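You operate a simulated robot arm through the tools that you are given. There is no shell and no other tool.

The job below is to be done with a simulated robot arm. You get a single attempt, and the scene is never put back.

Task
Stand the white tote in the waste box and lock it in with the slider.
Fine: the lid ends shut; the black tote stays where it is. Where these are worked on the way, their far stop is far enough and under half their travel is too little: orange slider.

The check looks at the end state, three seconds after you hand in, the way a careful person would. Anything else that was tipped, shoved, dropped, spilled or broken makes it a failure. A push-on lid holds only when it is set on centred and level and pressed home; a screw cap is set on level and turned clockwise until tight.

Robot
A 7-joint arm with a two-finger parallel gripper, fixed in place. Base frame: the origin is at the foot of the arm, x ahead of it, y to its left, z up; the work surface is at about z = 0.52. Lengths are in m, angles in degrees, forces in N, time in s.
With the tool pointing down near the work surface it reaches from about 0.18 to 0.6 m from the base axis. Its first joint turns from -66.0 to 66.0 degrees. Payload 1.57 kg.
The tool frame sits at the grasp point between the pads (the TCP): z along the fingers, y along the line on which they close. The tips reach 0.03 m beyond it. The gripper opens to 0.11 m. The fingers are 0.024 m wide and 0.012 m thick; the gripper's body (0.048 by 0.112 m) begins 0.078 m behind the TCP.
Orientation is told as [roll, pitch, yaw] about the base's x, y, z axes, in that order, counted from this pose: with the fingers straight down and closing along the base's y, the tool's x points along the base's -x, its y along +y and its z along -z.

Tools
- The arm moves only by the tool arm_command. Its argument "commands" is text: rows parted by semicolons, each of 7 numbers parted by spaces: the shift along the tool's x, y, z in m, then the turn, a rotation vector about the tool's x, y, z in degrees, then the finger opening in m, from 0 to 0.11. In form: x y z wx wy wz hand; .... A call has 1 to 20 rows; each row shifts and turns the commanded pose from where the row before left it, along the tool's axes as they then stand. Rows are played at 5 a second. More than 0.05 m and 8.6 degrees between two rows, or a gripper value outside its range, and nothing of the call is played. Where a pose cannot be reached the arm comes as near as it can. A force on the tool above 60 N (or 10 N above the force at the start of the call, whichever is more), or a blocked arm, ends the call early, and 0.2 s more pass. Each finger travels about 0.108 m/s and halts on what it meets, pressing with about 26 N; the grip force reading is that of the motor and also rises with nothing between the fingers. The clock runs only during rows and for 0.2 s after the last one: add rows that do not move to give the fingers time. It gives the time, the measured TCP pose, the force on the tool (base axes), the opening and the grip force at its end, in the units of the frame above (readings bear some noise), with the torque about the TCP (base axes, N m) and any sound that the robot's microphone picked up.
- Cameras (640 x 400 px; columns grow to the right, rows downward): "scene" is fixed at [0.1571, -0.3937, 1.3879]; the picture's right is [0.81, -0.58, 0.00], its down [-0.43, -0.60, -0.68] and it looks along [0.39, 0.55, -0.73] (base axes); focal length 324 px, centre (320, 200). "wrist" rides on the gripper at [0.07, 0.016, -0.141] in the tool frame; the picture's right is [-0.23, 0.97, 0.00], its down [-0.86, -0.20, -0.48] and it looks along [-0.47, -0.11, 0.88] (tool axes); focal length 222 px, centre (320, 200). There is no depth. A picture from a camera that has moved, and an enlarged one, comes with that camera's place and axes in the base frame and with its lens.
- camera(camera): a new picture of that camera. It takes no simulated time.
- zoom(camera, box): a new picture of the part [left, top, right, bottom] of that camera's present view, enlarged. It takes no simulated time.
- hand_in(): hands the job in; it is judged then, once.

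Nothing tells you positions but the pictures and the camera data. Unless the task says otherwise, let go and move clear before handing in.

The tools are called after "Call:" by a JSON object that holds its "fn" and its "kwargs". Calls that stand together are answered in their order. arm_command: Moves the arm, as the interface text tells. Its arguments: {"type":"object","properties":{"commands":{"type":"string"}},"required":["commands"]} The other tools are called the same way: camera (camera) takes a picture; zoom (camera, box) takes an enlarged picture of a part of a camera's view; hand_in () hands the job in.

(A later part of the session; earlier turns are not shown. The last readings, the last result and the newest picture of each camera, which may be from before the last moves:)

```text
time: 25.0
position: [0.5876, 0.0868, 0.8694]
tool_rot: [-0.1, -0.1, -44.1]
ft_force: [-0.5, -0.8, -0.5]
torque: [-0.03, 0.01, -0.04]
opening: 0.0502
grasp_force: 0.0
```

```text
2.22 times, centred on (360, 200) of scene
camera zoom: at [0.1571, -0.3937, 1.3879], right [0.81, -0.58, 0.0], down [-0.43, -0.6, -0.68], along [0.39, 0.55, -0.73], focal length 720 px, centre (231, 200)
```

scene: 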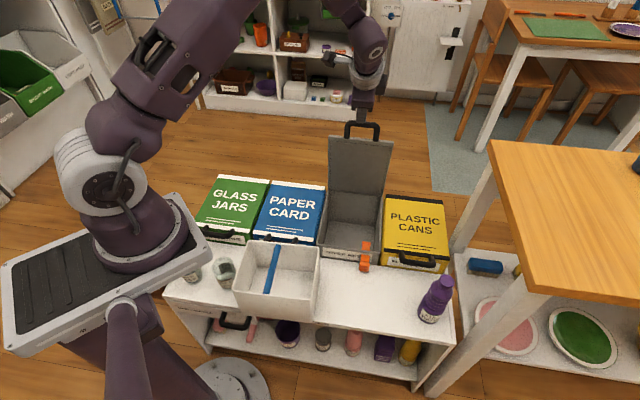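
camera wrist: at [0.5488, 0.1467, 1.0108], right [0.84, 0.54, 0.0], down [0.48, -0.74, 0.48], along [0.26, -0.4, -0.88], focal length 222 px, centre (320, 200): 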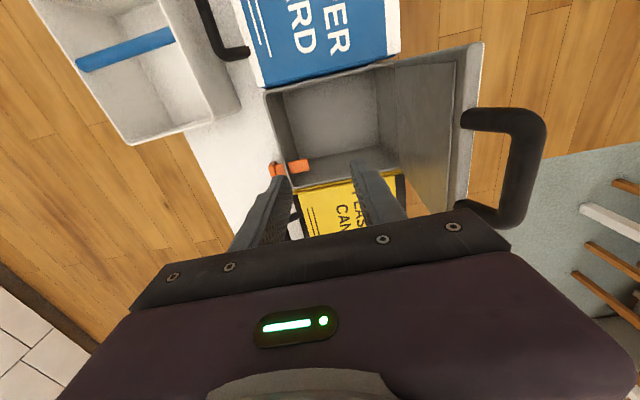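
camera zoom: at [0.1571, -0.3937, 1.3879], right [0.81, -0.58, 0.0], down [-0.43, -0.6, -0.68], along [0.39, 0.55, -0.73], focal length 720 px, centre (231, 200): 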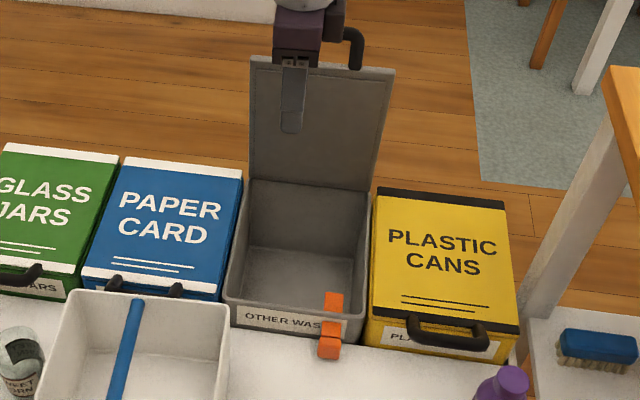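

Call:
{"fn": "zoom", "kwargs": {"camera": "wrist", "box": [240, 40, 440, 220]}}

Call:
{"fn": "zoom", "kwargs": {"camera": "scene", "box": [310, 180, 400, 280]}}

Call:
{"fn": "zoom", "kwargs": {"camera": "scene", "box": [340, 230, 390, 280]}}

```text
2.22 times, centred on (340, 130) of wrist
camera zoom: at [0.5488, 0.1467, 1.0108], right [0.84, 0.54, 0.0], down [0.48, -0.74, 0.48], along [0.26, -0.4, -0.88], focal length 494 px, centre (276, 356)
```

zoom: 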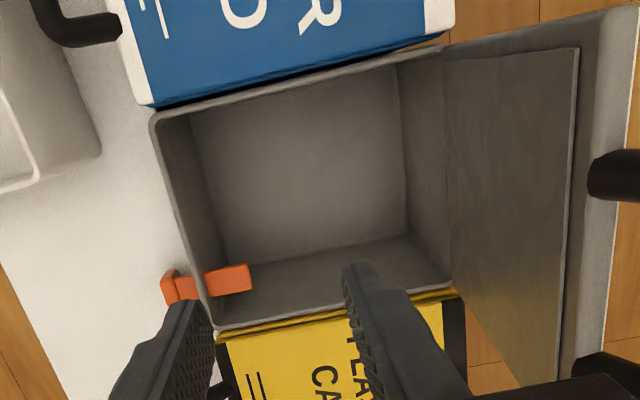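

```text
4.00 times, centred on (355, 230) of scene
camera zoom: at [0.1571, -0.3937, 1.3879], right [0.81, -0.58, 0.0], down [-0.43, -0.6, -0.68], along [0.39, 0.55, -0.73], focal length 1295 px, centre (180, 80)
```

zoom: 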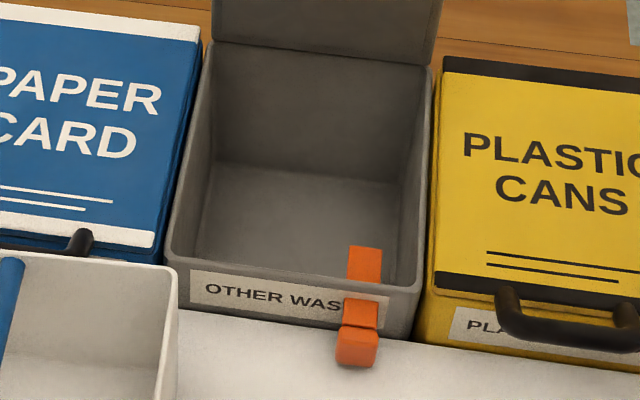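

```text
8.00 times, centred on (365, 255) of scene
camera zoom: at [0.1571, -0.3937, 1.3879], right [0.81, -0.58, 0.0], down [-0.43, -0.6, -0.68], along [0.39, 0.55, -0.73], focal length 2590 px, centre (-40, -240)
```

zoom: 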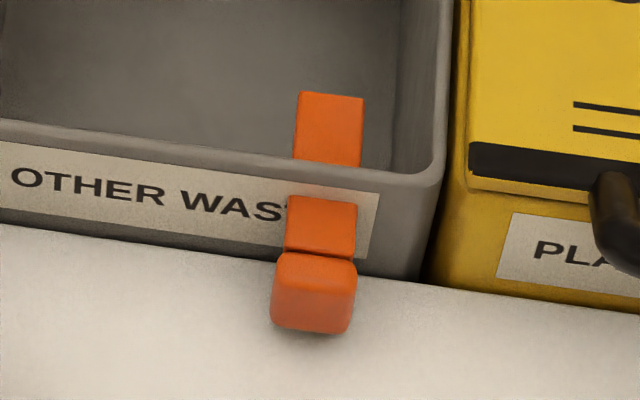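

Call:
{"fn": "zoom", "kwargs": {"camera": "wrist", "box": [260, 60, 400, 190]}}

Call:
{"fn": "zoom", "kwargs": {"camera": "wrist", "box": [260, 140, 340, 190]}}

```text
3.08 times, centred on (330, 125) of wrist
camera zoom: at [0.5488, 0.1467, 1.0108], right [0.84, 0.54, 0.0], down [0.48, -0.74, 0.48], along [0.26, -0.4, -0.88], focal length 684 px, centre (289, 431)
```

zoom: 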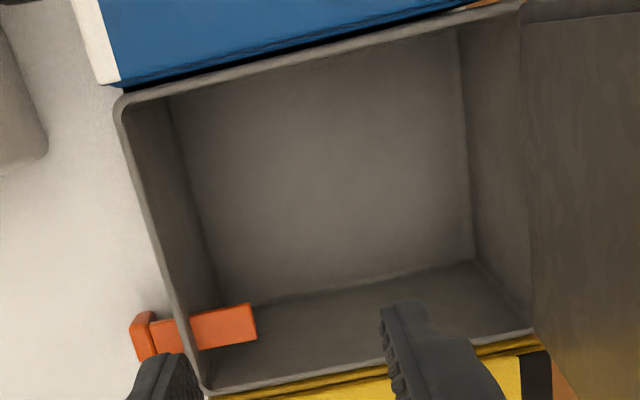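

```text
8.00 times, centred on (300, 165) of wrist
camera zoom: at [0.5488, 0.1467, 1.0108], right [0.84, 0.54, 0.0], down [0.48, -0.74, 0.48], along [0.26, -0.4, -0.88], focal length 1777 px, centre (480, 480)
```

zoom: 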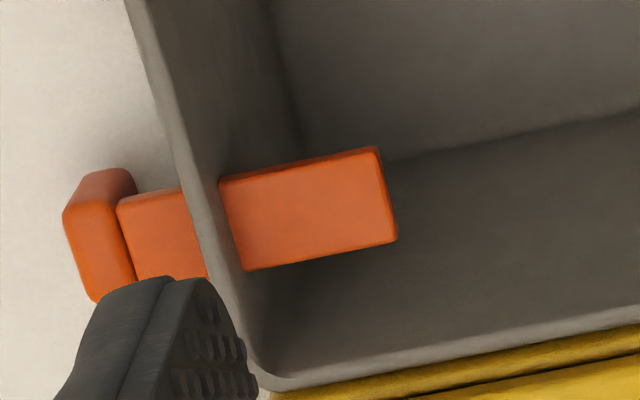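

The box is deep and empty, but the orange slider bar sticks about 35 mm into it through the front wall, so it must be pulled out before the tote goes in and pushed back after. I turn the gripper to flank the knob near (0.555, -0.049) and take a closer look.

Call:
{"fn": "arm_command", "kwargs": {"commands": "0 -0.048 0 0 0 0 0.06;0 -0.048 0 0 0 0 0.06;0 0 0 0 0 -8.04 0.06;0 0 0 0 0 -8.04 0.06;0 0 0 0 0 -8.04 0.06;0 0 0 0 0 -8.04 0.06;0 0 0 0 0 -8.04 0.06;0 0 0 0 0 -8.04 0.06;0 0 0 0 0 -8.04 0.06;0 0 0 0 0 -8.04 0.06;0 0 0 0 0 -8.04 0.06;0 0 0 0 0 -8.04 0.06;0 0 0 0 0 -8.04 0.06;0.0047 -0.0179 0.042 0 0 0 0.06;0.0047 -0.0179 0.042 0 0 0 0.06;0.0047 -0.0179 0.042 0 0 0 0.06;0.0047 -0.0179 0.042 0 0 0 0.06;0 0 0 0 0 0 0.06"}}

Call:
{"fn": "camera", "kwargs": {"camera": "wrist"}}

Call:
{"fn": "camera", "kwargs": {"camera": "scene"}}

```text
time: 28.8
position: [0.5554, -0.0435, 0.7]
tool_rot: [0.0, 0.2, 44.4]
ft_force: [1.4, 0.1, 0.0]
torque: [0.01, 0.02, 0.03]
opening: 0.06
grasp_force: 0.1
```

```text
taken
camera wrist: at [0.4936, -0.0809, 0.8411], right [-0.52, 0.85, 0.0], down [0.75, 0.46, 0.48], along [0.41, 0.25, -0.88], focal length 222 px, centre (320, 200)
```

wrist: 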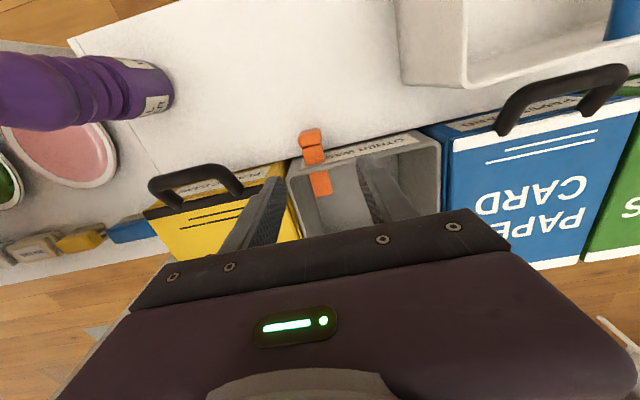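

```text
taken
```

scene: 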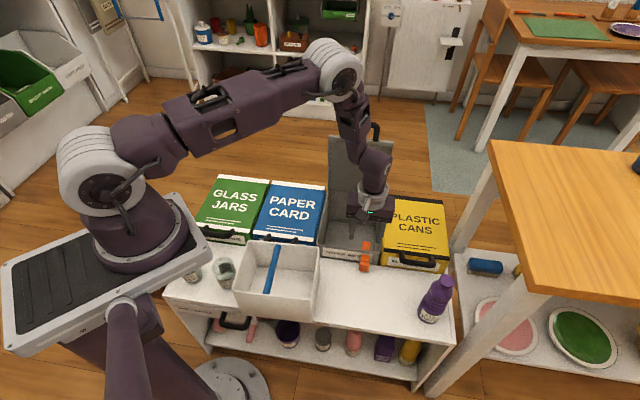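

Call:
{"fn": "zoom", "kwargs": {"camera": "wrist", "box": [230, 100, 410, 230]}}

Call:
{"fn": "zoom", "kwargs": {"camera": "scene", "box": [320, 190, 420, 280]}}

```text
3.08 times, centred on (320, 165) of wrist
camera zoom: at [0.4936, -0.0809, 0.8411], right [-0.52, 0.85, 0.0], down [0.75, 0.46, 0.48], along [0.41, 0.25, -0.88], focal length 684 px, centre (320, 308)
```

zoom: 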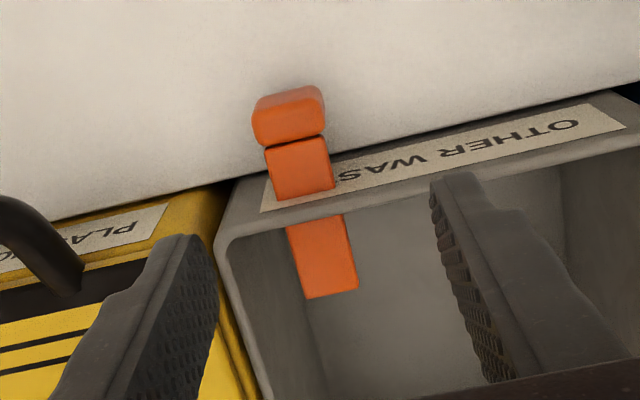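

```text
4.44 times, centred on (370, 235) of scene
camera zoom: at [0.1571, -0.3937, 1.3879], right [0.81, -0.58, 0.0], down [-0.43, -0.6, -0.68], along [0.39, 0.55, -0.73], focal length 1439 px, centre (98, 44)
```

zoom: 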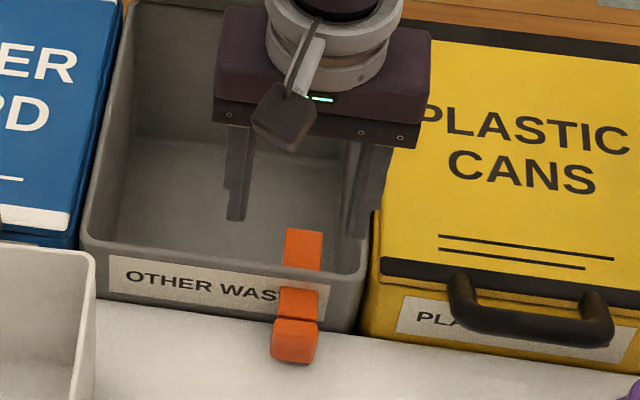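

The knob's centre is about s'=0.357, c'=0.4305 with top near z=0.565. I align, descend with tips just above the bench, and grip its sides.

Call:
{"fn": "arm_command", "kwargs": {"commands": "0.0101 -0.0115 0.01 0 0 0 0.056;0 0 0.035 0 0 0 0.056;0 0 0.035 0 0 0 0.056;0 0 0.035 0 0 0 0.056;0 0 0.025 0 0 0 0.056;0 0 0 0 0 0 0.056"}}

Call:
{"fn": "camera", "kwargs": {"camera": "wrist"}}

Call:
{"fn": "zoom", "kwargs": {"camera": "scene", "box": [320, 210, 400, 290]}}

```text
time: 30.2
position: [0.5534, -0.0599, 0.5616]
tool_rot: [0.0, 0.1, 44.4]
ft_force: [-0.5, 0.4, 0.1]
torque: [-0.01, 0.01, 0.01]
opening: 0.0561
grasp_force: 0.0
```

```text
taken
camera wrist: at [0.4915, -0.0971, 0.7028], right [-0.52, 0.85, 0.0], down [0.75, 0.46, 0.48], along [0.41, 0.25, -0.88], focal length 222 px, centre (320, 200)
```

wrist: 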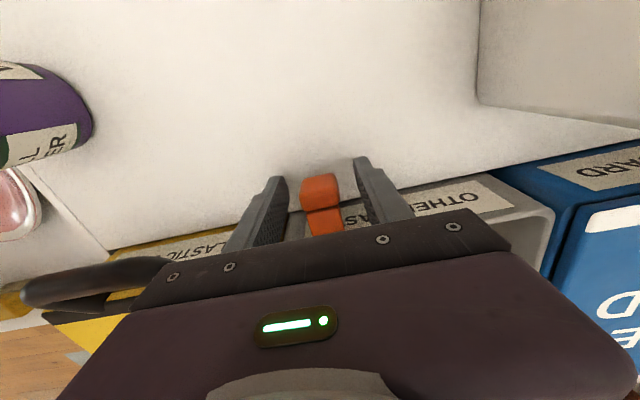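

```text
5.00 times, centred on (360, 250) of scene
camera zoom: at [0.1571, -0.3937, 1.3879], right [0.81, -0.58, 0.0], down [-0.43, -0.6, -0.68], along [0.39, 0.55, -0.73], focal length 1619 px, centre (120, -50)
```

zoom: 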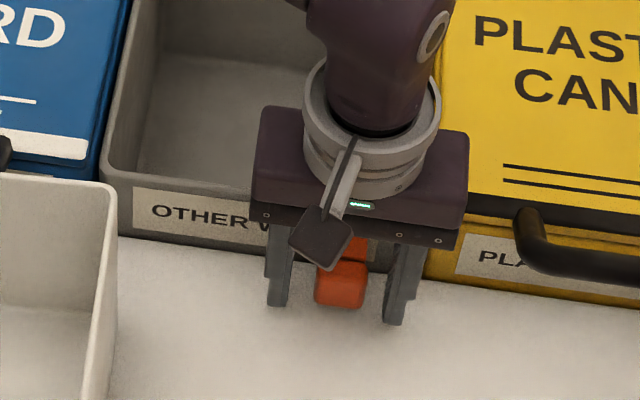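

Call:
{"fn": "arm_command", "kwargs": {"commands": "0 0 0 0 0 0 0.015;0 0 0 0 0 0 0.015;0 0 0 0 0 0 0.015;0.005 0 0 0 0 0 0.015;0.008 0 0 0 0 0 0.015;0 0 0 0 0 0 0.015"}}

Call:
{"fn": "camera", "kwargs": {"camera": "wrist"}}

Call:
{"fn": "zoom", "kwargs": {"camera": "scene", "box": [320, 210, 400, 290]}}

```text
time: 31.6
position: [0.5453, -0.0694, 0.5635]
tool_rot: [0.0, 0.0, 44.5]
ft_force: [8.5, -7.5, 3.9]
torque: [0.37, -0.56, 0.24]
opening: 0.0295
grasp_force: 39.0
```

```text
taken
camera wrist: at [0.4838, -0.1071, 0.7032], right [-0.52, 0.85, 0.0], down [0.75, 0.46, 0.48], along [0.41, 0.25, -0.88], focal length 222 px, centre (320, 200)
```

wrist: 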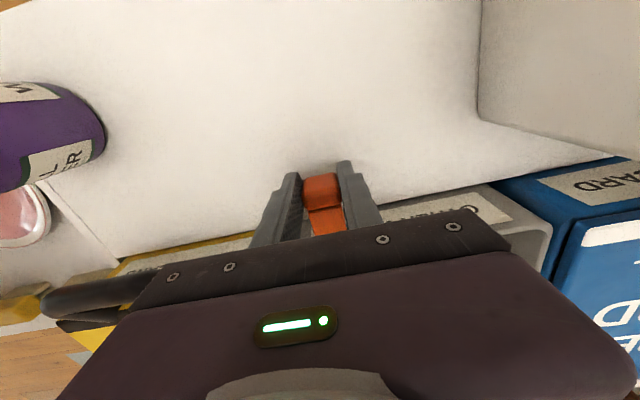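

```text
5.00 times, centred on (360, 250) of scene
camera zoom: at [0.1572, -0.3938, 1.3879], right [0.81, -0.58, 0.0], down [-0.43, -0.6, -0.68], along [0.39, 0.55, -0.73], focal length 1619 px, centre (120, -50)
```

zoom: 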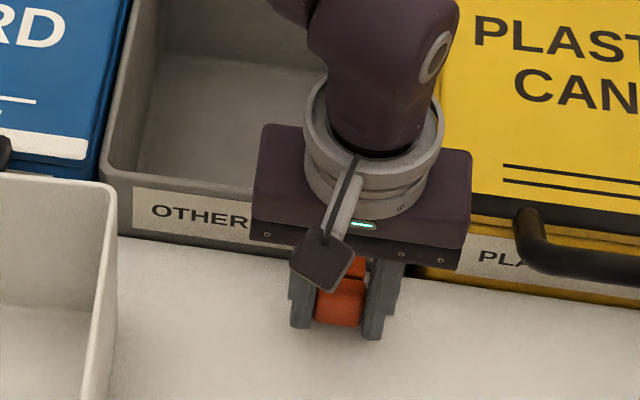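

The slider moves with low force. I keep pulling until it stops.

Call:
{"fn": "arm_command", "kwargs": {"commands": "0.008 0 0 0 0 0 0.015;0.008 0 0 0 0 0 0.015;0 0 0 0 0 0 0.015"}}

Call:
{"fn": "zoom", "kwargs": {"camera": "scene", "box": [320, 210, 400, 290]}}

```text
time: 32.4
position: [0.5335, -0.08, 0.5623]
tool_rot: [0.0, 0.1, 44.4]
ft_force: [1.0, 0.0, 5.9]
torque: [0.63, -0.8, 0.22]
opening: 0.0292
grasp_force: 38.9
```

```text
5.00 times, centred on (360, 250) of scene
camera zoom: at [0.157, -0.3937, 1.3879], right [0.81, -0.58, 0.0], down [-0.43, -0.6, -0.68], along [0.39, 0.55, -0.73], focal length 1619 px, centre (120, -50)
```

zoom: 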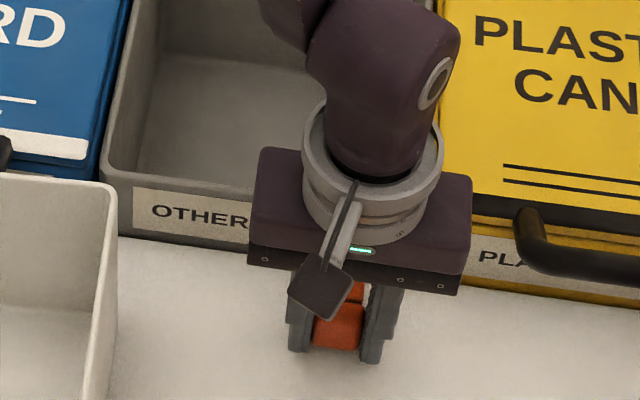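

Call:
{"fn": "arm_command", "kwargs": {"commands": "0.007 0 0 0 0 0 0.015;0.007 0 0 0 0 0 0.015;0 0 0 0 0 0 0.015"}}

Call:
{"fn": "camera", "kwargs": {"camera": "wrist"}}

```text
time: 33.2
position: [0.5246, -0.0918, 0.5617]
tool_rot: [0.0, 0.1, 44.4]
ft_force: [-8.7, 9.4, 34.7]
torque: [0.39, -0.05, 0.2]
opening: 0.0293
grasp_force: 38.5
```

```text
taken
camera wrist: at [0.4625, -0.1288, 0.7024], right [-0.52, 0.85, 0.0], down [0.75, 0.46, 0.48], along [0.41, 0.25, -0.88], focal length 222 px, centre (320, 200)
```

wrist: 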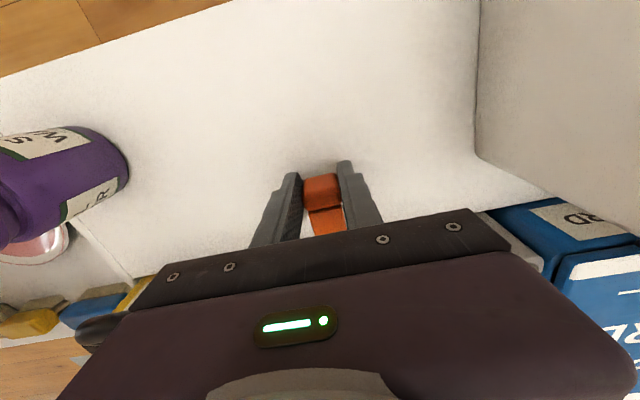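

The slider is about 43 mm out and a vertical force has appeared. I release and look at where it stands.

Call:
{"fn": "arm_command", "kwargs": {"commands": "0 0 0 0 0 0 0.03;0 0 0 0 0 0 0.05;0 0 0 0 0 0 0.056;0 0 -0.04 0 0 0 0.056;0 0 -0.05 0 0 0 0.056;0.03 0 -0.04 0 0 0 0.056;0 0 0 0 0 0 0.056"}}

Call:
{"fn": "zoom", "kwargs": {"camera": "scene", "box": [320, 190, 400, 290]}}

Call:
{"fn": "camera", "kwargs": {"camera": "wrist"}}

```text
time: 34.8
position: [0.5001, -0.1126, 0.6938]
tool_rot: [0.0, 0.1, 44.4]
ft_force: [0.3, -0.6, 0.3]
torque: [0.0, 0.02, -0.05]
opening: 0.056
grasp_force: 0.0
```

```text
4.00 times, centred on (360, 240) of scene
camera zoom: at [0.1571, -0.3937, 1.3879], right [0.81, -0.58, 0.0], down [-0.43, -0.6, -0.68], along [0.39, 0.55, -0.73], focal length 1295 px, centre (160, 40)
```

zoom: 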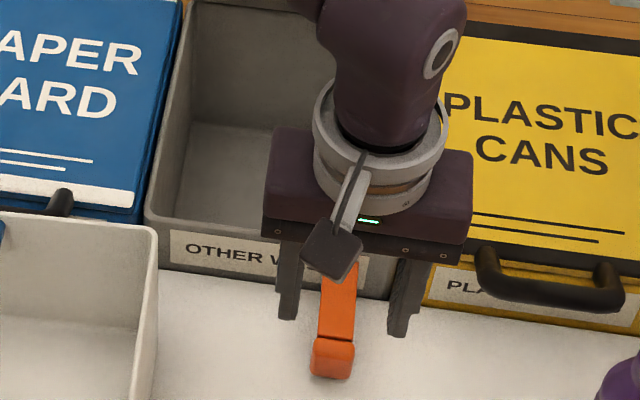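

```text
taken
camera wrist: at [0.4385, -0.1493, 0.8338], right [-0.52, 0.85, 0.0], down [0.75, 0.46, 0.48], along [0.41, 0.25, -0.88], focal length 222 px, centre (320, 200)
```

wrist: 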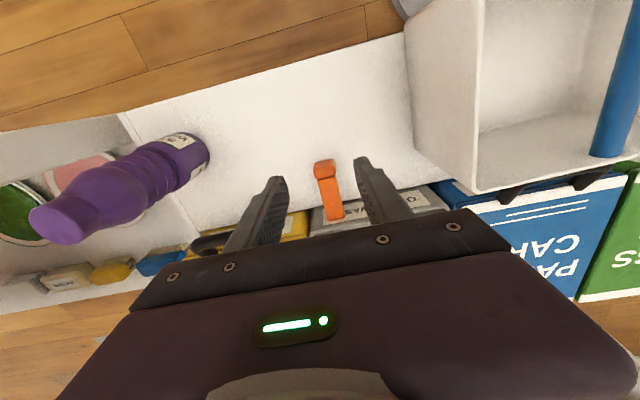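

The slider is now clear of the interior. Before fetching the tote I test whether the arm can reach down to the placing point in the box with the rotated wrist.

Call:
{"fn": "arm_command", "kwargs": {"commands": "0 0 -0.05 0 0 0 0.056;0 0 -0.05 0 0 0 0.056;0 0 -0.05 0 0 0 0.056;0 0 0 0 0 8.19 0.056;0 0 0 0 0 8.19 0.056;0 0 0 0 0 8.19 0.056;0 0 0 0 0 8.19 0.056;0 0 0 0 0 8.19 0.056;0 0 0 0 0 8.19 0.056;0 0 0 0 0 8.19 0.056;0 0 0 0 0 8.19 0.056;0 0 0 0 0 8.19 0.056;0 0 0 0 0 8.19 0.056;0 0 0 0 0 8.19 0.056;0.014 0.0427 0 0 0 0 0.056;0.014 0.0427 0 0 0 0 0.056;0.014 0.0427 0 0 0 0 0.056;0.014 0.0427 0 0 0 0 0.056;0.014 0.0427 0 0 0 0 0.056;0 0 0 0 0 0 0.056"}}

Call:
{"fn": "camera", "kwargs": {"camera": "wrist"}}

Call:
{"fn": "camera", "kwargs": {"camera": "scene"}}

```text
time: 39.0
position: [0.6088, 0.0866, 0.8413]
tool_rot: [-0.1, 0.0, -45.7]
ft_force: [-0.4, -0.1, -0.5]
torque: [-0.05, 0.02, -0.03]
opening: 0.0559
grasp_force: 0.1
```

```text
taken
camera wrist: at [0.5719, 0.1477, 0.9827], right [0.86, 0.52, 0.0], down [0.46, -0.75, 0.48], along [0.25, -0.41, -0.88], focal length 222 px, centre (320, 200)
```

wrist: 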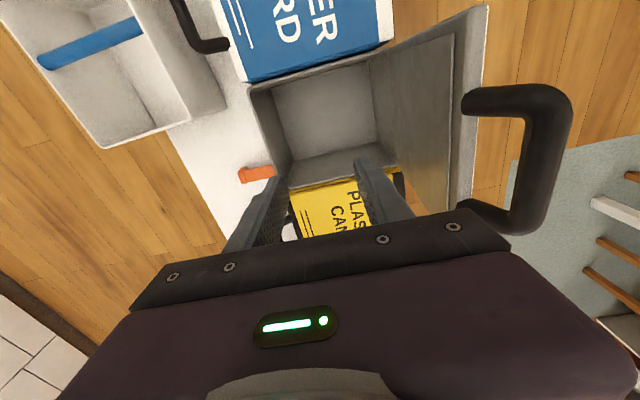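

```text
taken
```

scene: 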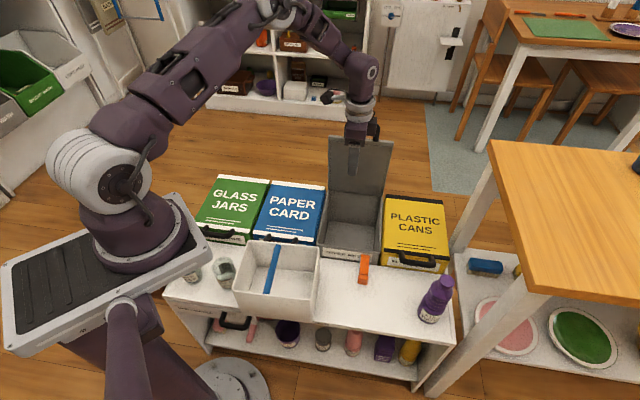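

Call:
{"fn": "zoom", "kwargs": {"camera": "wrist", "box": [220, 40, 420, 200]}}

```text
2.50 times, centred on (320, 120) of wrist
camera zoom: at [0.5719, 0.1477, 0.9827], right [0.86, 0.52, 0.0], down [0.46, -0.75, 0.48], along [0.25, -0.41, -0.88], focal length 555 px, centre (320, 400)
```

zoom: 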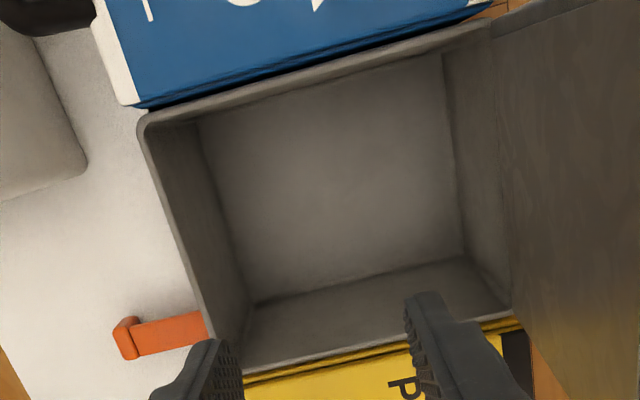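

Call:
{"fn": "zoom", "kwargs": {"camera": "wrist", "box": [0, 0, 240, 160]}}

Call:
{"fn": "zoom", "kwargs": {"camera": "scene", "box": [225, 230, 325, 330]}}

```text
2.50 times, centred on (120, 80) of wrist
camera zoom: at [0.5719, 0.1477, 0.9827], right [0.86, 0.52, 0.0], down [0.46, -0.75, 0.48], along [0.25, -0.41, -0.88], focal length 555 px, centre (820, 500)
```

zoom: 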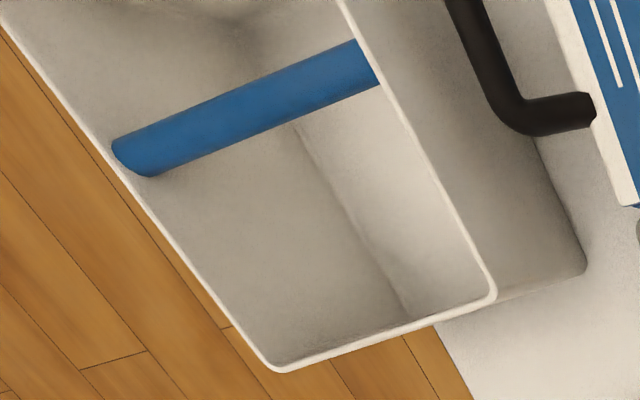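

```text
4.00 times, centred on (275, 280) of scene
camera zoom: at [0.1572, -0.3937, 1.3879], right [0.81, -0.58, 0.0], down [-0.43, -0.6, -0.68], along [0.39, 0.55, -0.73], focal length 1295 px, centre (500, -120)
```

zoom: 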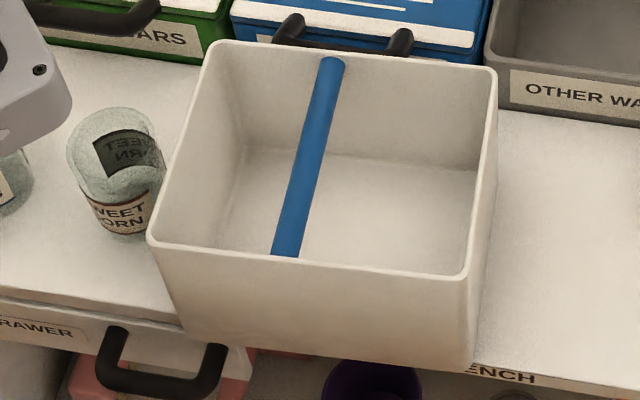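

Measurements put the tote at about 0.137 m tall with rim footprint 0.19 × 0.146 m. I test the reach downward into the empty box.

Call:
{"fn": "arm_command", "kwargs": {"commands": "0 0 0.048 0 0 0 0.04;0 0 0.048 0 0 0 0.03;0 0 0.048 0 0 0 0.02;0 0 0.048 0 0 0 0.01;0 0 0.048 0 0 0 0.01;0 0 0.03 0 0 0 0.01;0 0 0 0 0 0 0.01"}}

Call:
{"fn": "zoom", "kwargs": {"camera": "scene", "box": [290, 120, 420, 280]}}

Call:
{"fn": "camera", "kwargs": {"camera": "wrist"}}

```text
time: 40.6
position: [0.601, 0.0972, 0.5834]
tool_rot: [-0.1, 0.0, -45.7]
ft_force: [0.2, -0.5, 0.9]
torque: [-0.01, 0.0, 0.01]
opening: 0.0101
grasp_force: 0.0
out of reach, approached as far as the arm can: row 6
```

```text
2.50 times, centred on (355, 200) of scene
camera zoom: at [0.1571, -0.3937, 1.3879], right [0.81, -0.58, 0.0], down [-0.43, -0.6, -0.68], along [0.39, 0.55, -0.73], focal length 809 px, centre (232, 200)
```

zoom: 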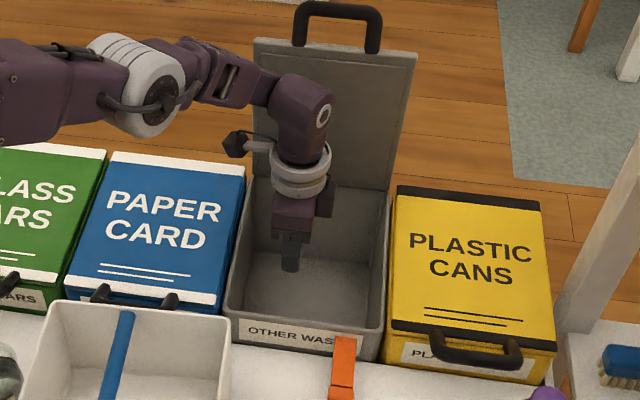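

```text
taken
camera wrist: at [0.5642, 0.1584, 0.7245], right [0.86, 0.52, 0.0], down [0.46, -0.75, 0.48], along [0.25, -0.41, -0.88], focal length 222 px, centre (320, 200)
```

wrist: 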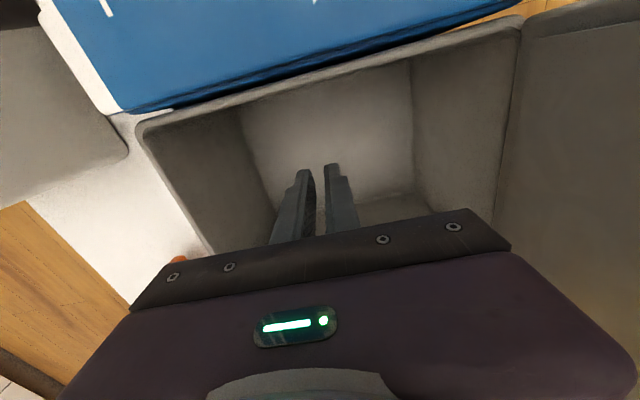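

The vertical tool reaches only to radius 0.609 m at z=0.58, so the tote should go in with its off-centre bar toward the front, and I will hold it with the tool tilted. I go up and over the tote, then turn towards yaw -131.7 to check that this wrist pose is possible.

Call:
{"fn": "arm_command", "kwargs": {"commands": "0 0 -0.05 0 0 0 0.03;0 0 -0.05 0 0 0 0.06;0 0 -0.05 0 0 0 0.08;0 0 -0.05 0 0 0 0.08;0 0 -0.05 0 0 0 0.08;0 0 -0.03 0 0 0 0.08;0.0225 -0.0359 0 0 0 0 0.08;0.0225 -0.0359 0 0 0 0 0.08;0.0225 -0.0359 0 0 0 0 0.08;0.0225 -0.0359 0 0 0 0 0.08;0.0225 -0.0359 0 0 0 0 0.08;0.0225 -0.0359 0 0 0 0 0.08;0.0225 -0.0359 0 0 0 0 0.08;0 0 0 0 0 0 0.08"}}

Call:
{"fn": "arm_command", "kwargs": {"commands": "0 0 0 0 0 7.82 0.08;0 0 0 0 0 7.82 0.08;0 0 0 0 0 7.82 0.08;0 0 0 0 0 7.82 0.08;0 0 0 0 0 7.82 0.08;0 0 0 0 0 7.82 0.08;0 0 0 0 0 7.82 0.08;0 0 0 0 0 7.82 0.08;0 0 0 0 0 7.82 0.08;0 0 0 0 0 7.82 0.08;0 0 0 0 0 7.82 0.08;0 0 0 0 0 0 0.08"}}

Call:
{"fn": "camera", "kwargs": {"camera": "wrist"}}

Call:
{"fn": "camera", "kwargs": {"camera": "scene"}}

```text
time: 43.6
position: [0.3162, 0.0317, 0.866]
tool_rot: [-0.1, 0.0, -45.6]
ft_force: [-0.1, 1.0, -0.3]
torque: [-0.01, 0.0, 0.0]
opening: 0.0801
grasp_force: 0.0
```

```text
time: 46.2
position: [0.314, 0.0296, 0.8643]
tool_rot: [0.1, -0.1, -131.8]
ft_force: [0.7, -0.1, 0.7]
torque: [0.01, 0.0, -0.03]
opening: 0.0802
grasp_force: 0.0
```

```text
taken
camera wrist: at [0.3717, 0.0704, 1.005], right [0.57, -0.82, 0.0], down [-0.72, -0.5, 0.48], along [-0.39, -0.28, -0.88], focal length 222 px, centre (320, 200)
```

wrist: 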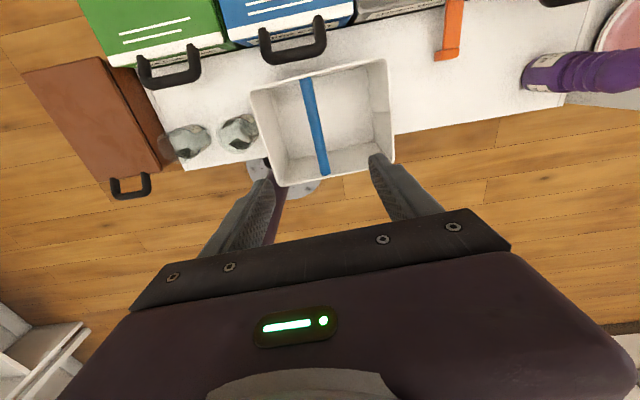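

```text
taken
```

scene: 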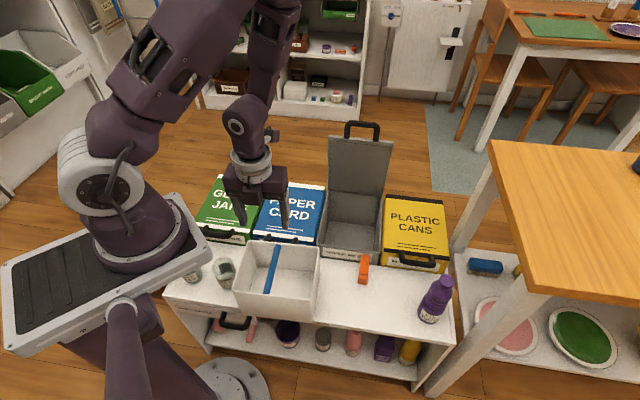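

Call:
{"fn": "zoom", "kwargs": {"camera": "wrist", "box": [230, 40, 410, 200]}}

```text
2.50 times, centred on (320, 120) of wrist
camera zoom: at [0.3717, 0.0704, 1.005], right [0.57, -0.82, 0.0], down [-0.72, -0.5, 0.48], along [-0.39, -0.28, -0.88], focal length 555 px, centre (320, 400)
```

zoom: 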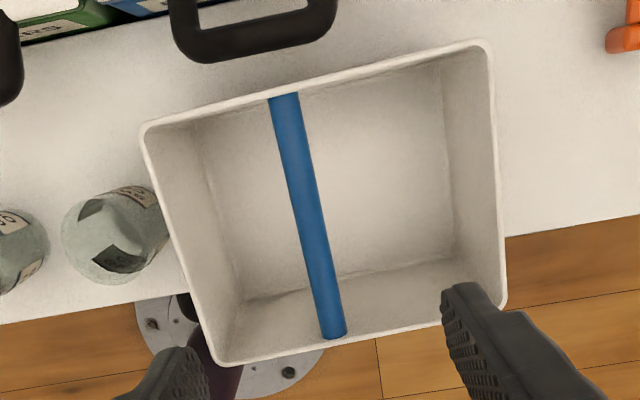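

Yaw -131.8 is reachable, and the bar lies almost directly below the TCP (6 mm to one side). I tilt 15° about the bar's axis and descend toward it with the fingers open.

Call:
{"fn": "arm_command", "kwargs": {"commands": "0 0 0 -7.5 0 0 0.06;0 0 0 -7.5 0 0 0.06;0 -0.0063 -0.0017 0 0 0 0.06;0 -0.0116 0.0434 0 0 0 0.06;0 -0.0116 0.0434 0 0 0 0.06;0 -0.0116 0.0434 0 0 0 0.06;0 -0.0116 0.0434 0 0 0 0.06;0 0 0 0 0 0 0.06"}}

Call:
{"fn": "camera", "kwargs": {"camera": "wrist"}}

Call:
{"fn": "zoom", "kwargs": {"camera": "scene", "box": [200, 180, 340, 330]}}

```text
time: 47.9
position: [0.2728, 0.0529, 0.6824]
tool_rot: [5.3, -1.7, -128.4]
ft_force: [-4.1, 3.0, 47.5]
torque: [-0.84, -1.61, 0.05]
opening: 0.0588
grasp_force: 0.0
out of reach, approached as far as the arm can: row 1, 2
stopped in row 8: the force on the tool passed its limit at 180 N (the readings are from after the stop); the commanded pose is now the measured one
```

```text
taken
camera wrist: at [0.3213, 0.1096, 0.8221], right [0.62, -0.78, 0.1], down [-0.71, -0.51, 0.48], along [-0.33, -0.37, -0.87], focal length 222 px, centre (320, 200)
```

wrist: 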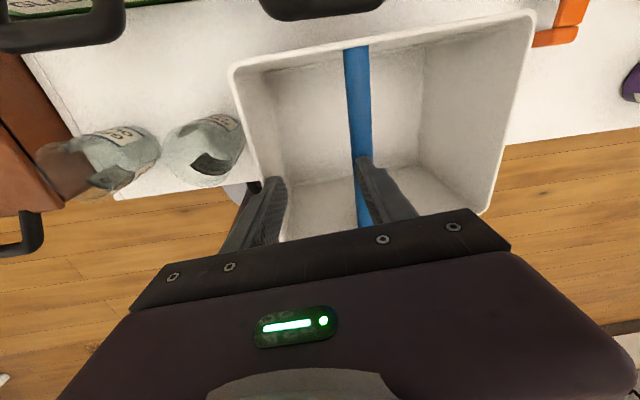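

```text
2.67 times, centred on (270, 255) of scene
camera zoom: at [0.1566, -0.3937, 1.388], right [0.81, -0.58, 0.0], down [-0.43, -0.6, -0.68], along [0.4, 0.55, -0.73], focal length 863 px, centre (453, 53)
```

zoom: 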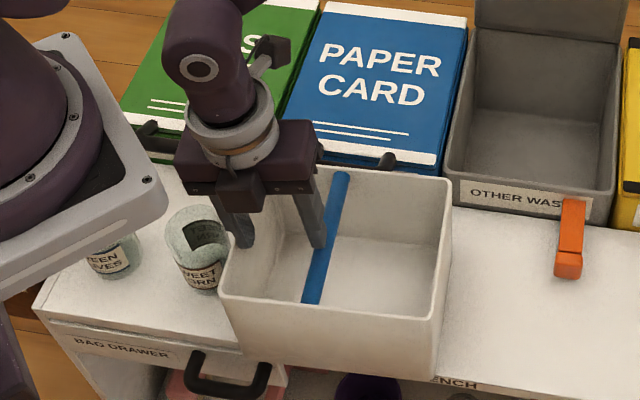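

The tilt was not reachable at that wrist pose, so the hand drifted sideways and a finger pressed on the tote's left rim. I back straight up and check nothing moved.

Call:
{"fn": "arm_command", "kwargs": {"commands": "0 0 -0.03 0 0 0 0.0588;0 0 -0.05 0 0 0 0.06;0 0 -0.05 0 0 0 0.06;0 0 -0.05 0 0 0 0.06;0 0 0 0 0 0 0.06"}}

Call:
{"fn": "camera", "kwargs": {"camera": "wrist"}}

Call:
{"fn": "camera", "kwargs": {"camera": "scene"}}

Call:
{"fn": "zoom", "kwargs": {"camera": "scene", "box": [160, 230, 340, 350]}}

```text
time: 49.0
position: [0.2711, 0.0638, 0.7853]
tool_rot: [5.2, -1.8, -128.4]
ft_force: [-0.3, 0.0, -0.9]
torque: [-0.01, -0.02, 0.02]
opening: 0.0603
grasp_force: 0.1
out of reach, approached as far as the arm can: row 3, 4
```

```text
taken
camera wrist: at [0.3206, 0.1192, 0.9248], right [0.62, -0.78, 0.1], down [-0.71, -0.51, 0.48], along [-0.33, -0.37, -0.87], focal length 222 px, centre (320, 200)
```

wrist: 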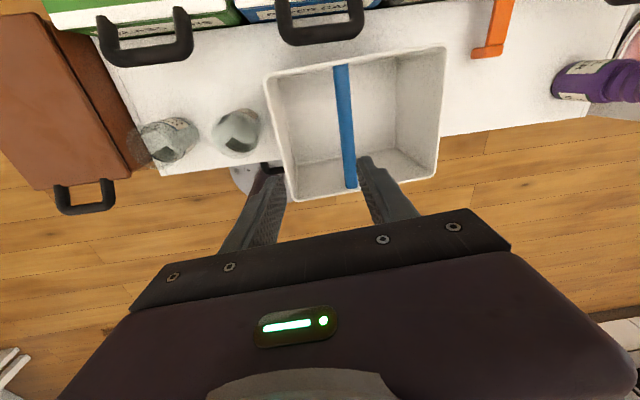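

```text
taken
```

scene: 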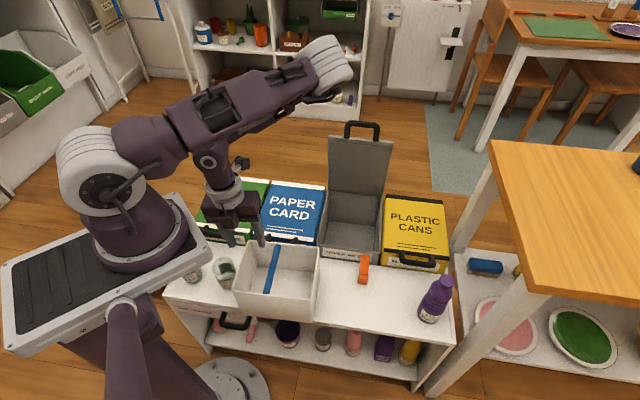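

```text
3.33 times, centred on (250, 290) of scene
camera zoom: at [0.1571, -0.3937, 1.3879], right [0.81, -0.58, 0.0], down [-0.43, -0.6, -0.68], along [0.39, 0.55, -0.73], focal length 1079 px, centre (553, -100)
```

zoom: 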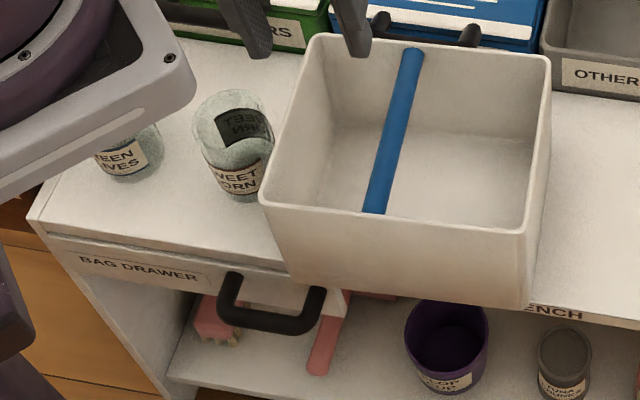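

The tote and jars look unmoved. That wrist yaw is at its limit, so I unwind the wrist and will instead approach from the other side (grip near yaw 48).

Call:
{"fn": "arm_command", "kwargs": {"commands": "0 0 0 0 0 -8.3 0.06;0 0 0 0 0 -8.3 0.06;0 0 0 0 0 -8.3 0.06;0 0 0 0 0 -8.3 0.06;0 0 0 0 0 -8.3 0.06;0 0 0 0 0 -8.3 0.06;0 0 0 0 0 -8.3 0.06;0 0 0 0 0 -8.3 0.06;0 0 0 0 0 -8.3 0.06;0 0 0 0 0 -8.3 0.06;0 0 0 0 0 -8.3 0.06;0 0 0 0 0 -8.3 0.06;0 0 0 0 0 -8.3 0.06;0 0 0 0 0 -8.3 0.06;0 0 0 0 0 -8.3 0.06;0 0 0 0 0 -8.3 0.06;0 0 0 0 0 -8.3 0.06;0 0 0 0 0 -8.3 0.06;0 0 0 0 0 -8.3 0.06;0 0 0 0 0 0 0.06"}}

```text
time: 53.2
position: [0.2695, 0.0623, 0.7865]
tool_rot: [-5.4, -0.2, 29.5]
ft_force: [0.7, -0.3, -0.6]
torque: [-0.01, 0.05, 0.03]
opening: 0.0602
grasp_force: 0.1
```

Call:
{"fn": "arm_command", "kwargs": {"commands": "0 0 -0.04 -5.4 0.2 0 0.06;0 0 -0.04 0 0 0 0.06;0 0 0 0 0 -8.06 0.06;0 0 0 0 0 -8.06 0.06;0 0 0 0 0 -8.06 0.06;0 0 0 0 0 -8.06 0.06;0 0 0 0 0 -8.06 0.06;0 0 0 0 0 -8.06 0.06;0 0 0 0 0 -8.06 0.06;0 0 0 0 0 -8.06 0.06;0 0 0 0 0 -8.06 0.06;0 0 0 0 0 -8.06 0.06;0 0 0 0 0 -8.06 0.06;0 0 0 0 0 -8.06 0.06;0 0 0 0 0 -8.06 0.06;0 0 0 0 0 0 0.06"}}

```text
time: 53.6
position: [0.2806, 0.0674, 0.796]
tool_rot: [-4.5, -1.6, 28.7]
ft_force: [22.3, -1.4, -12.8]
torque: [0.34, 2.2, 0.21]
opening: 0.0598
grasp_force: 0.0
out of reach, approached as far as the arm can: row 1
stopped in row 1: the force on the tool passed its limit at 200 N (the readings are from after the stop); the commanded pose is now the measured one
```

Something was hit on that first row. I look before moving again.

Call:
{"fn": "camera", "kwargs": {"camera": "scene"}}

Call:
{"fn": "camera", "kwargs": {"camera": "wrist"}}

Call:
{"fn": "zoom", "kwargs": {"camera": "scene", "box": [140, 130, 340, 330]}}

```text
taken
```

scene: 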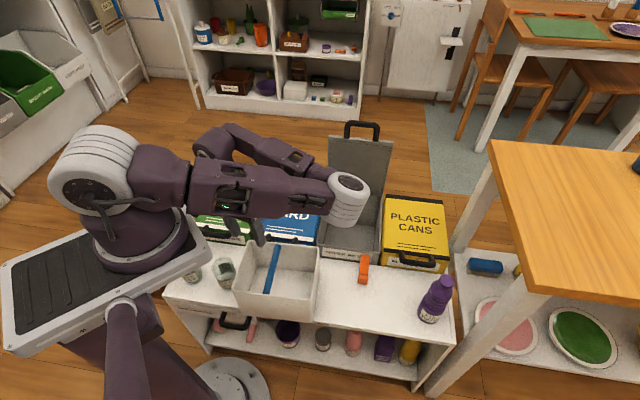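

```text
taken
camera wrist: at [0.2024, 0.0558, 0.9325], right [-0.27, 0.96, -0.07], down [0.82, 0.26, 0.52], along [0.51, 0.08, -0.85], focal length 222 px, centre (320, 200)
```

wrist: 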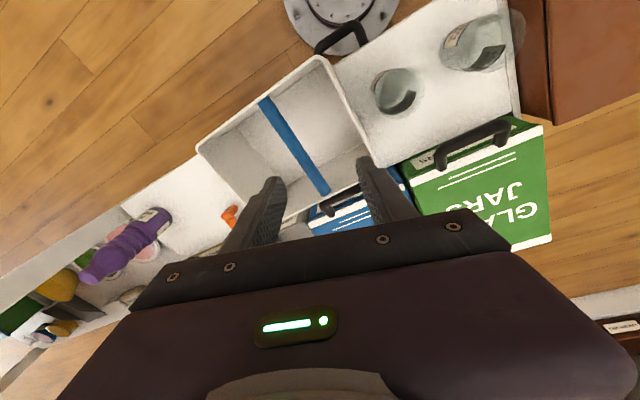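

```text
2.00 times, centred on (240, 230) of scene
camera zoom: at [0.1578, -0.3937, 1.3878], right [0.81, -0.58, 0.0], down [-0.43, -0.6, -0.68], along [0.39, 0.55, -0.73], focal length 648 px, centre (480, 140)
```

zoom: 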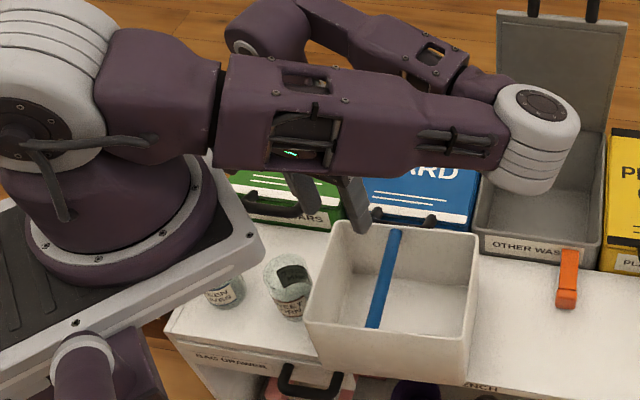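

The elbow has swung down to the right and the hand touched the arm's own upper link; objects look undisturbed. I reverse: lower slightly and rotate the yaw back, watching the elbow.

Call:
{"fn": "arm_command", "kwargs": {"commands": "0 0 0.01 0 0 0 0.06;0 0 0 0 0 4 0.06;0 0 0 0 0 8 0.06;0 0 0 0 0 8 0.06;0 0 0 0 0 8 0.06;0 0 0 0 0 8 0.06;0 0 0 0 0 8 0.06;0 0 0 0 0 8 0.06;0 0 0 0 0 8 0.06;0 0 0 0 0 0 0.06"}}

Call:
{"fn": "camera", "kwargs": {"camera": "scene"}}

```text
time: 55.8
position: [0.278, 0.0664, 0.7862]
tool_rot: [-1.0, -4.5, -31.2]
ft_force: [0.6, 0.0, -0.3]
torque: [-0.01, 0.04, -0.01]
opening: 0.06
grasp_force: 0.0
```

```text
taken
```

scene: 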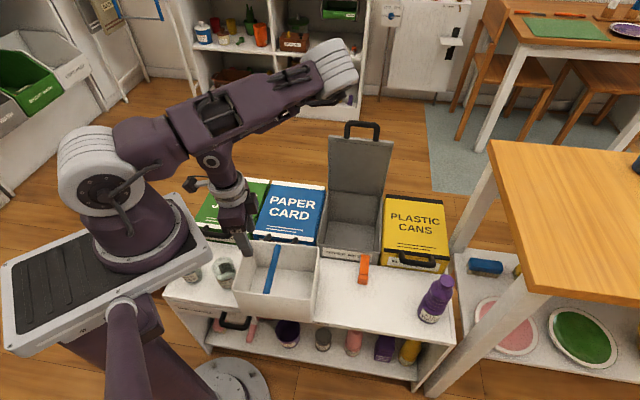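

The elbow is back up. I level the tool and raise it gently.

Call:
{"fn": "arm_command", "kwargs": {"commands": "0 0 -0.02 0 0 0 0.06;0 0 -0.02 -1 4.5 0 0.06;0 0 -0.02 0 0 0 0.06;0 0 -0.02 0 0 0 0.06;0 0 -0.02 0 0 0 0.06;0 0 0 0 0 0 0.06"}}

Call:
{"fn": "camera", "kwargs": {"camera": "scene"}}

```text
time: 57.2
position: [0.2845, 0.0711, 0.8861]
tool_rot: [0.0, 0.0, -31.3]
ft_force: [-1.1, 0.0, 0.3]
torque: [-0.02, -0.01, 0.0]
opening: 0.06
grasp_force: 0.0
out of reach, approached as far as the arm can: row 1, 3, 4
```

```text
taken
```

scene: 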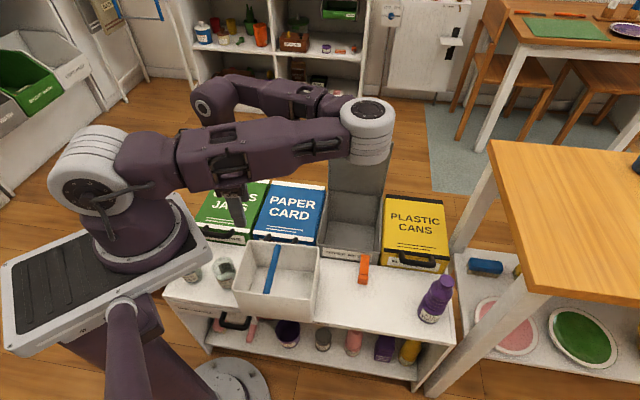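

Call:
{"fn": "arm_command", "kwargs": {"commands": "0 0 0 0 0 7 0.06;0 0 0 0 0 7 0.06;0 0 0 0 0 7 0.06;0 0 0 0 0 0 0.06"}}

Call:
{"fn": "camera", "kwargs": {"camera": "scene"}}

```text
time: 58.2
position: [0.285, 0.0726, 0.8853]
tool_rot: [0.1, 0.0, -52.3]
ft_force: [-0.5, 1.0, 0.6]
torque: [0.01, 0.01, -0.04]
opening: 0.06
grasp_force: 0.0
```

```text
taken
```

scene: 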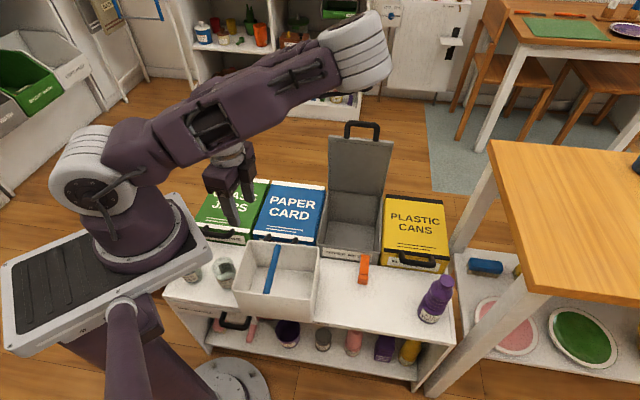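

Call:
{"fn": "arm_command", "kwargs": {"commands": "0 0 0 0 0 8 0.06;0 0 0 0 0 8 0.06;0 0 0 0 0 8 0.06;0 0 0 0 0 8 0.06;0 0 0 0 0 8 0.06;0 0 0 0 0 0 0.06"}}

Call:
{"fn": "camera", "kwargs": {"camera": "scene"}}

```text
time: 59.6
position: [0.284, 0.073, 0.8856]
tool_rot: [-0.2, 0.0, -92.3]
ft_force: [-0.7, 0.5, -0.5]
torque: [0.0, -0.03, -0.01]
opening: 0.0598
grasp_force: 0.1
```

```text
taken
```

scene: 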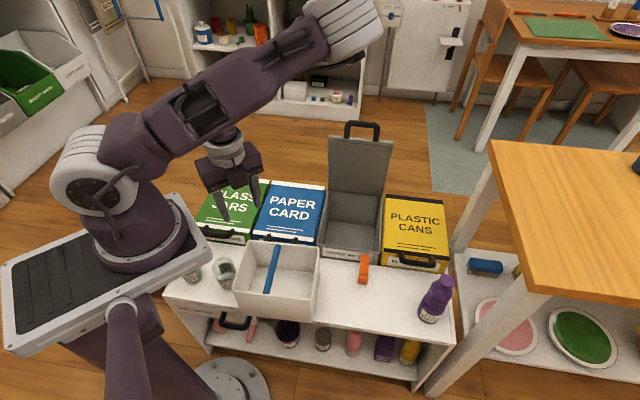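

Call:
{"fn": "arm_command", "kwargs": {"commands": "-0.0187 0.0334 -0.0117 0 0 0 0.06;-0.0187 0.0334 -0.0117 0 0 0 0.06;-0.0187 0.0334 -0.0117 0 0 0 0.06;-0.0187 0.0334 -0.0117 0 0 0 0.06;-0.0187 0.0334 -0.0117 0 0 0 0.06;-0.0187 0.0334 -0.0117 0 0 0 0.06;0 0 0 0 0 0 0.06"}}

Call:
{"fn": "camera", "kwargs": {"camera": "scene"}}

```text
time: 61.2
position: [0.4797, -0.0495, 0.9524]
tool_rot: [0.1, 0.0, -92.2]
ft_force: [0.5, 0.3, 0.1]
torque: [0.01, -0.04, -0.02]
opening: 0.0599
grasp_force: 0.0
```

```text
taken
```

scene: 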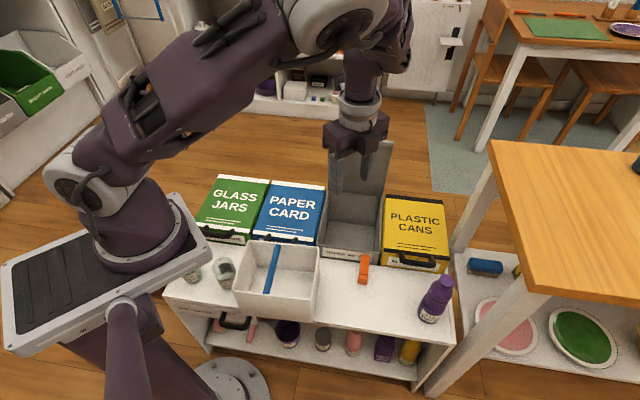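

Call:
{"fn": "arm_command", "kwargs": {"commands": "0 0 0 0 0 -8 0.06;0 0 0 0 0 -8 0.06;0 0 0 0 0 -8 0.06;0 0 0 0 0 -8 0.06;0 0 0 0 0 -8 0.06;0 0 0 0 0 -8 0.06;0 0 0 0 0 -8 0.06;0 0 0 0 0 -8 0.06;0 0 0 0 0 -8 0.06;0 0 0 0 0 -8 0.06;0 0 0 0 0 -8 0.06;0 0 0 0 0 0 0.06"}}

Call:
{"fn": "camera", "kwargs": {"camera": "scene"}}

```text
time: 63.8
position: [0.479, -0.0482, 0.9556]
tool_rot: [0.0, 0.0, -4.1]
ft_force: [0.6, -0.1, 0.1]
torque: [-0.04, -0.04, 0.0]
opening: 0.06
grasp_force: 0.1
```

```text
taken
```

scene: 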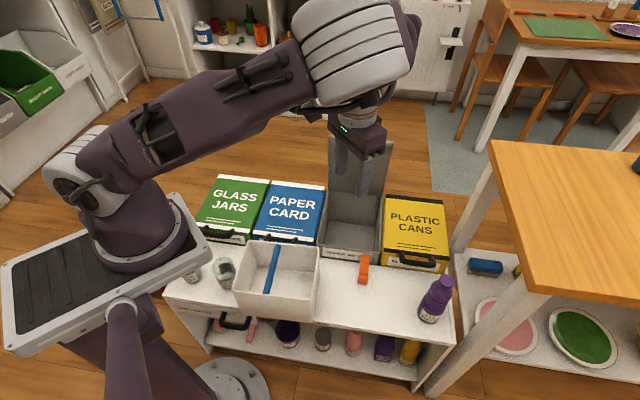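

The elbow is up again. I'll take the tote with a vertical tool at yaw -131.7 (which was reachable), gripping the bar off-centre so the final pose is within reach. I go back over the tote that way.

Call:
{"fn": "arm_command", "kwargs": {"commands": "0 0 0 0 0 8 0.07;0 0 0 0 0 8 0.07;0 0 0 0 0 8 0.07;0 0 0 0 0 8 0.07;0 0 0 0 0 8 0.07;0 0 0 0 0 8 0.07;0 0 0 0 0 8 0.07;0 0 0 0 0 8 0.07;0 0 0 0 0 8 0.07;0 0 0 0 0 8 0.07;0 0 0 0 0 8 0.07;0 0 0 0 0 8 0.07;0 0 0 0 0 8 0.07;0 0 0 0 0 8 0.07;0 0 0 0 0 0 0.07"}}

Call:
{"fn": "camera", "kwargs": {"camera": "scene"}}

```text
time: 67.0
position: [0.479, -0.0472, 0.9575]
tool_rot: [0.1, 0.0, -116.3]
ft_force: [-0.1, -0.1, -0.2]
torque: [-0.01, 0.02, 0.0]
opening: 0.0698
grasp_force: 0.1
```

```text
taken
```

scene: 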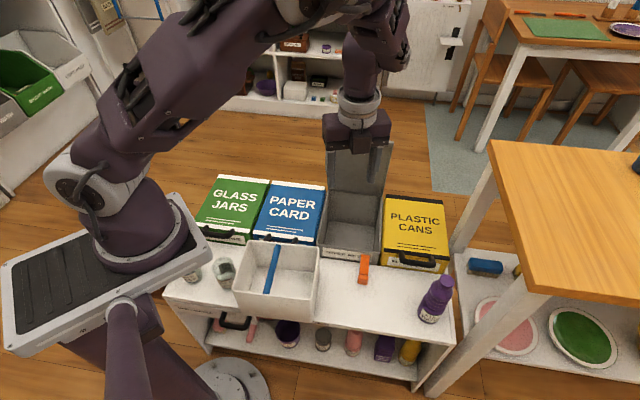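

Call:
{"fn": "arm_command", "kwargs": {"commands": "0 0 0 0 0 7.7 0.07;0 0 0 0 0 7.7 0.07;-0.005 -0.0362 0.0315 0 0 0 0.07;-0.005 -0.0362 0.0315 0 0 0 0.07;-0.005 -0.0362 0.0315 0 0 0 0.07;-0.005 -0.0362 0.0315 0 0 0 0.07;-0.005 -0.0362 0.0315 0 0 0 0.07;0 0 0 0 0 0 0.07"}}

Call:
{"fn": "camera", "kwargs": {"camera": "scene"}}

Call:
{"fn": "camera", "kwargs": {"camera": "wrist"}}

```text
time: 68.8
position: [0.331, 0.0553, 0.7989]
tool_rot: [-0.1, -0.1, -131.7]
ft_force: [-0.5, 0.3, 0.5]
torque: [0.03, -0.01, 0.03]
opening: 0.07
grasp_force: 0.1
```

```text
taken
```

scene: 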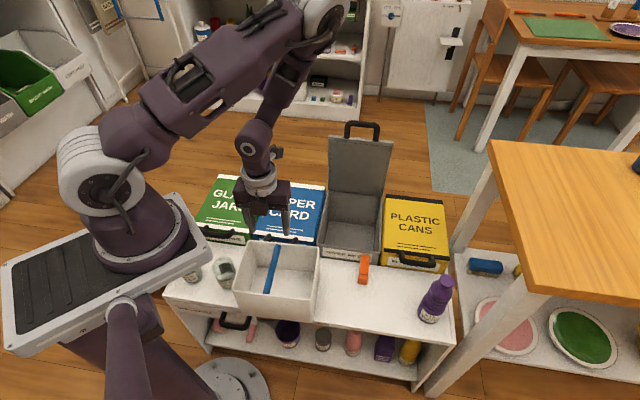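

```text
taken
camera wrist: at [0.389, 0.0956, 0.9398], right [0.58, -0.82, 0.0], down [-0.72, -0.51, 0.48], along [-0.39, -0.28, -0.88], focal length 222 px, centre (320, 200)
```

wrist: 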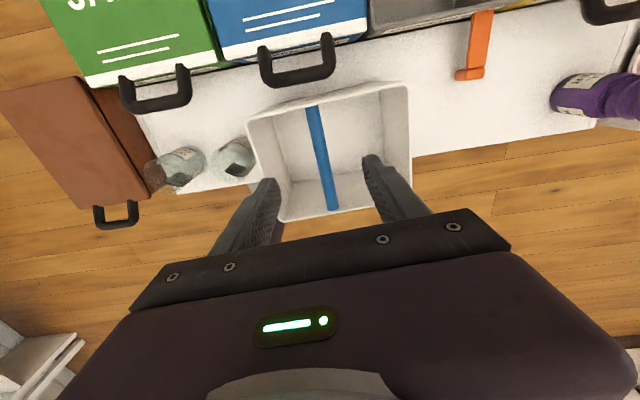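

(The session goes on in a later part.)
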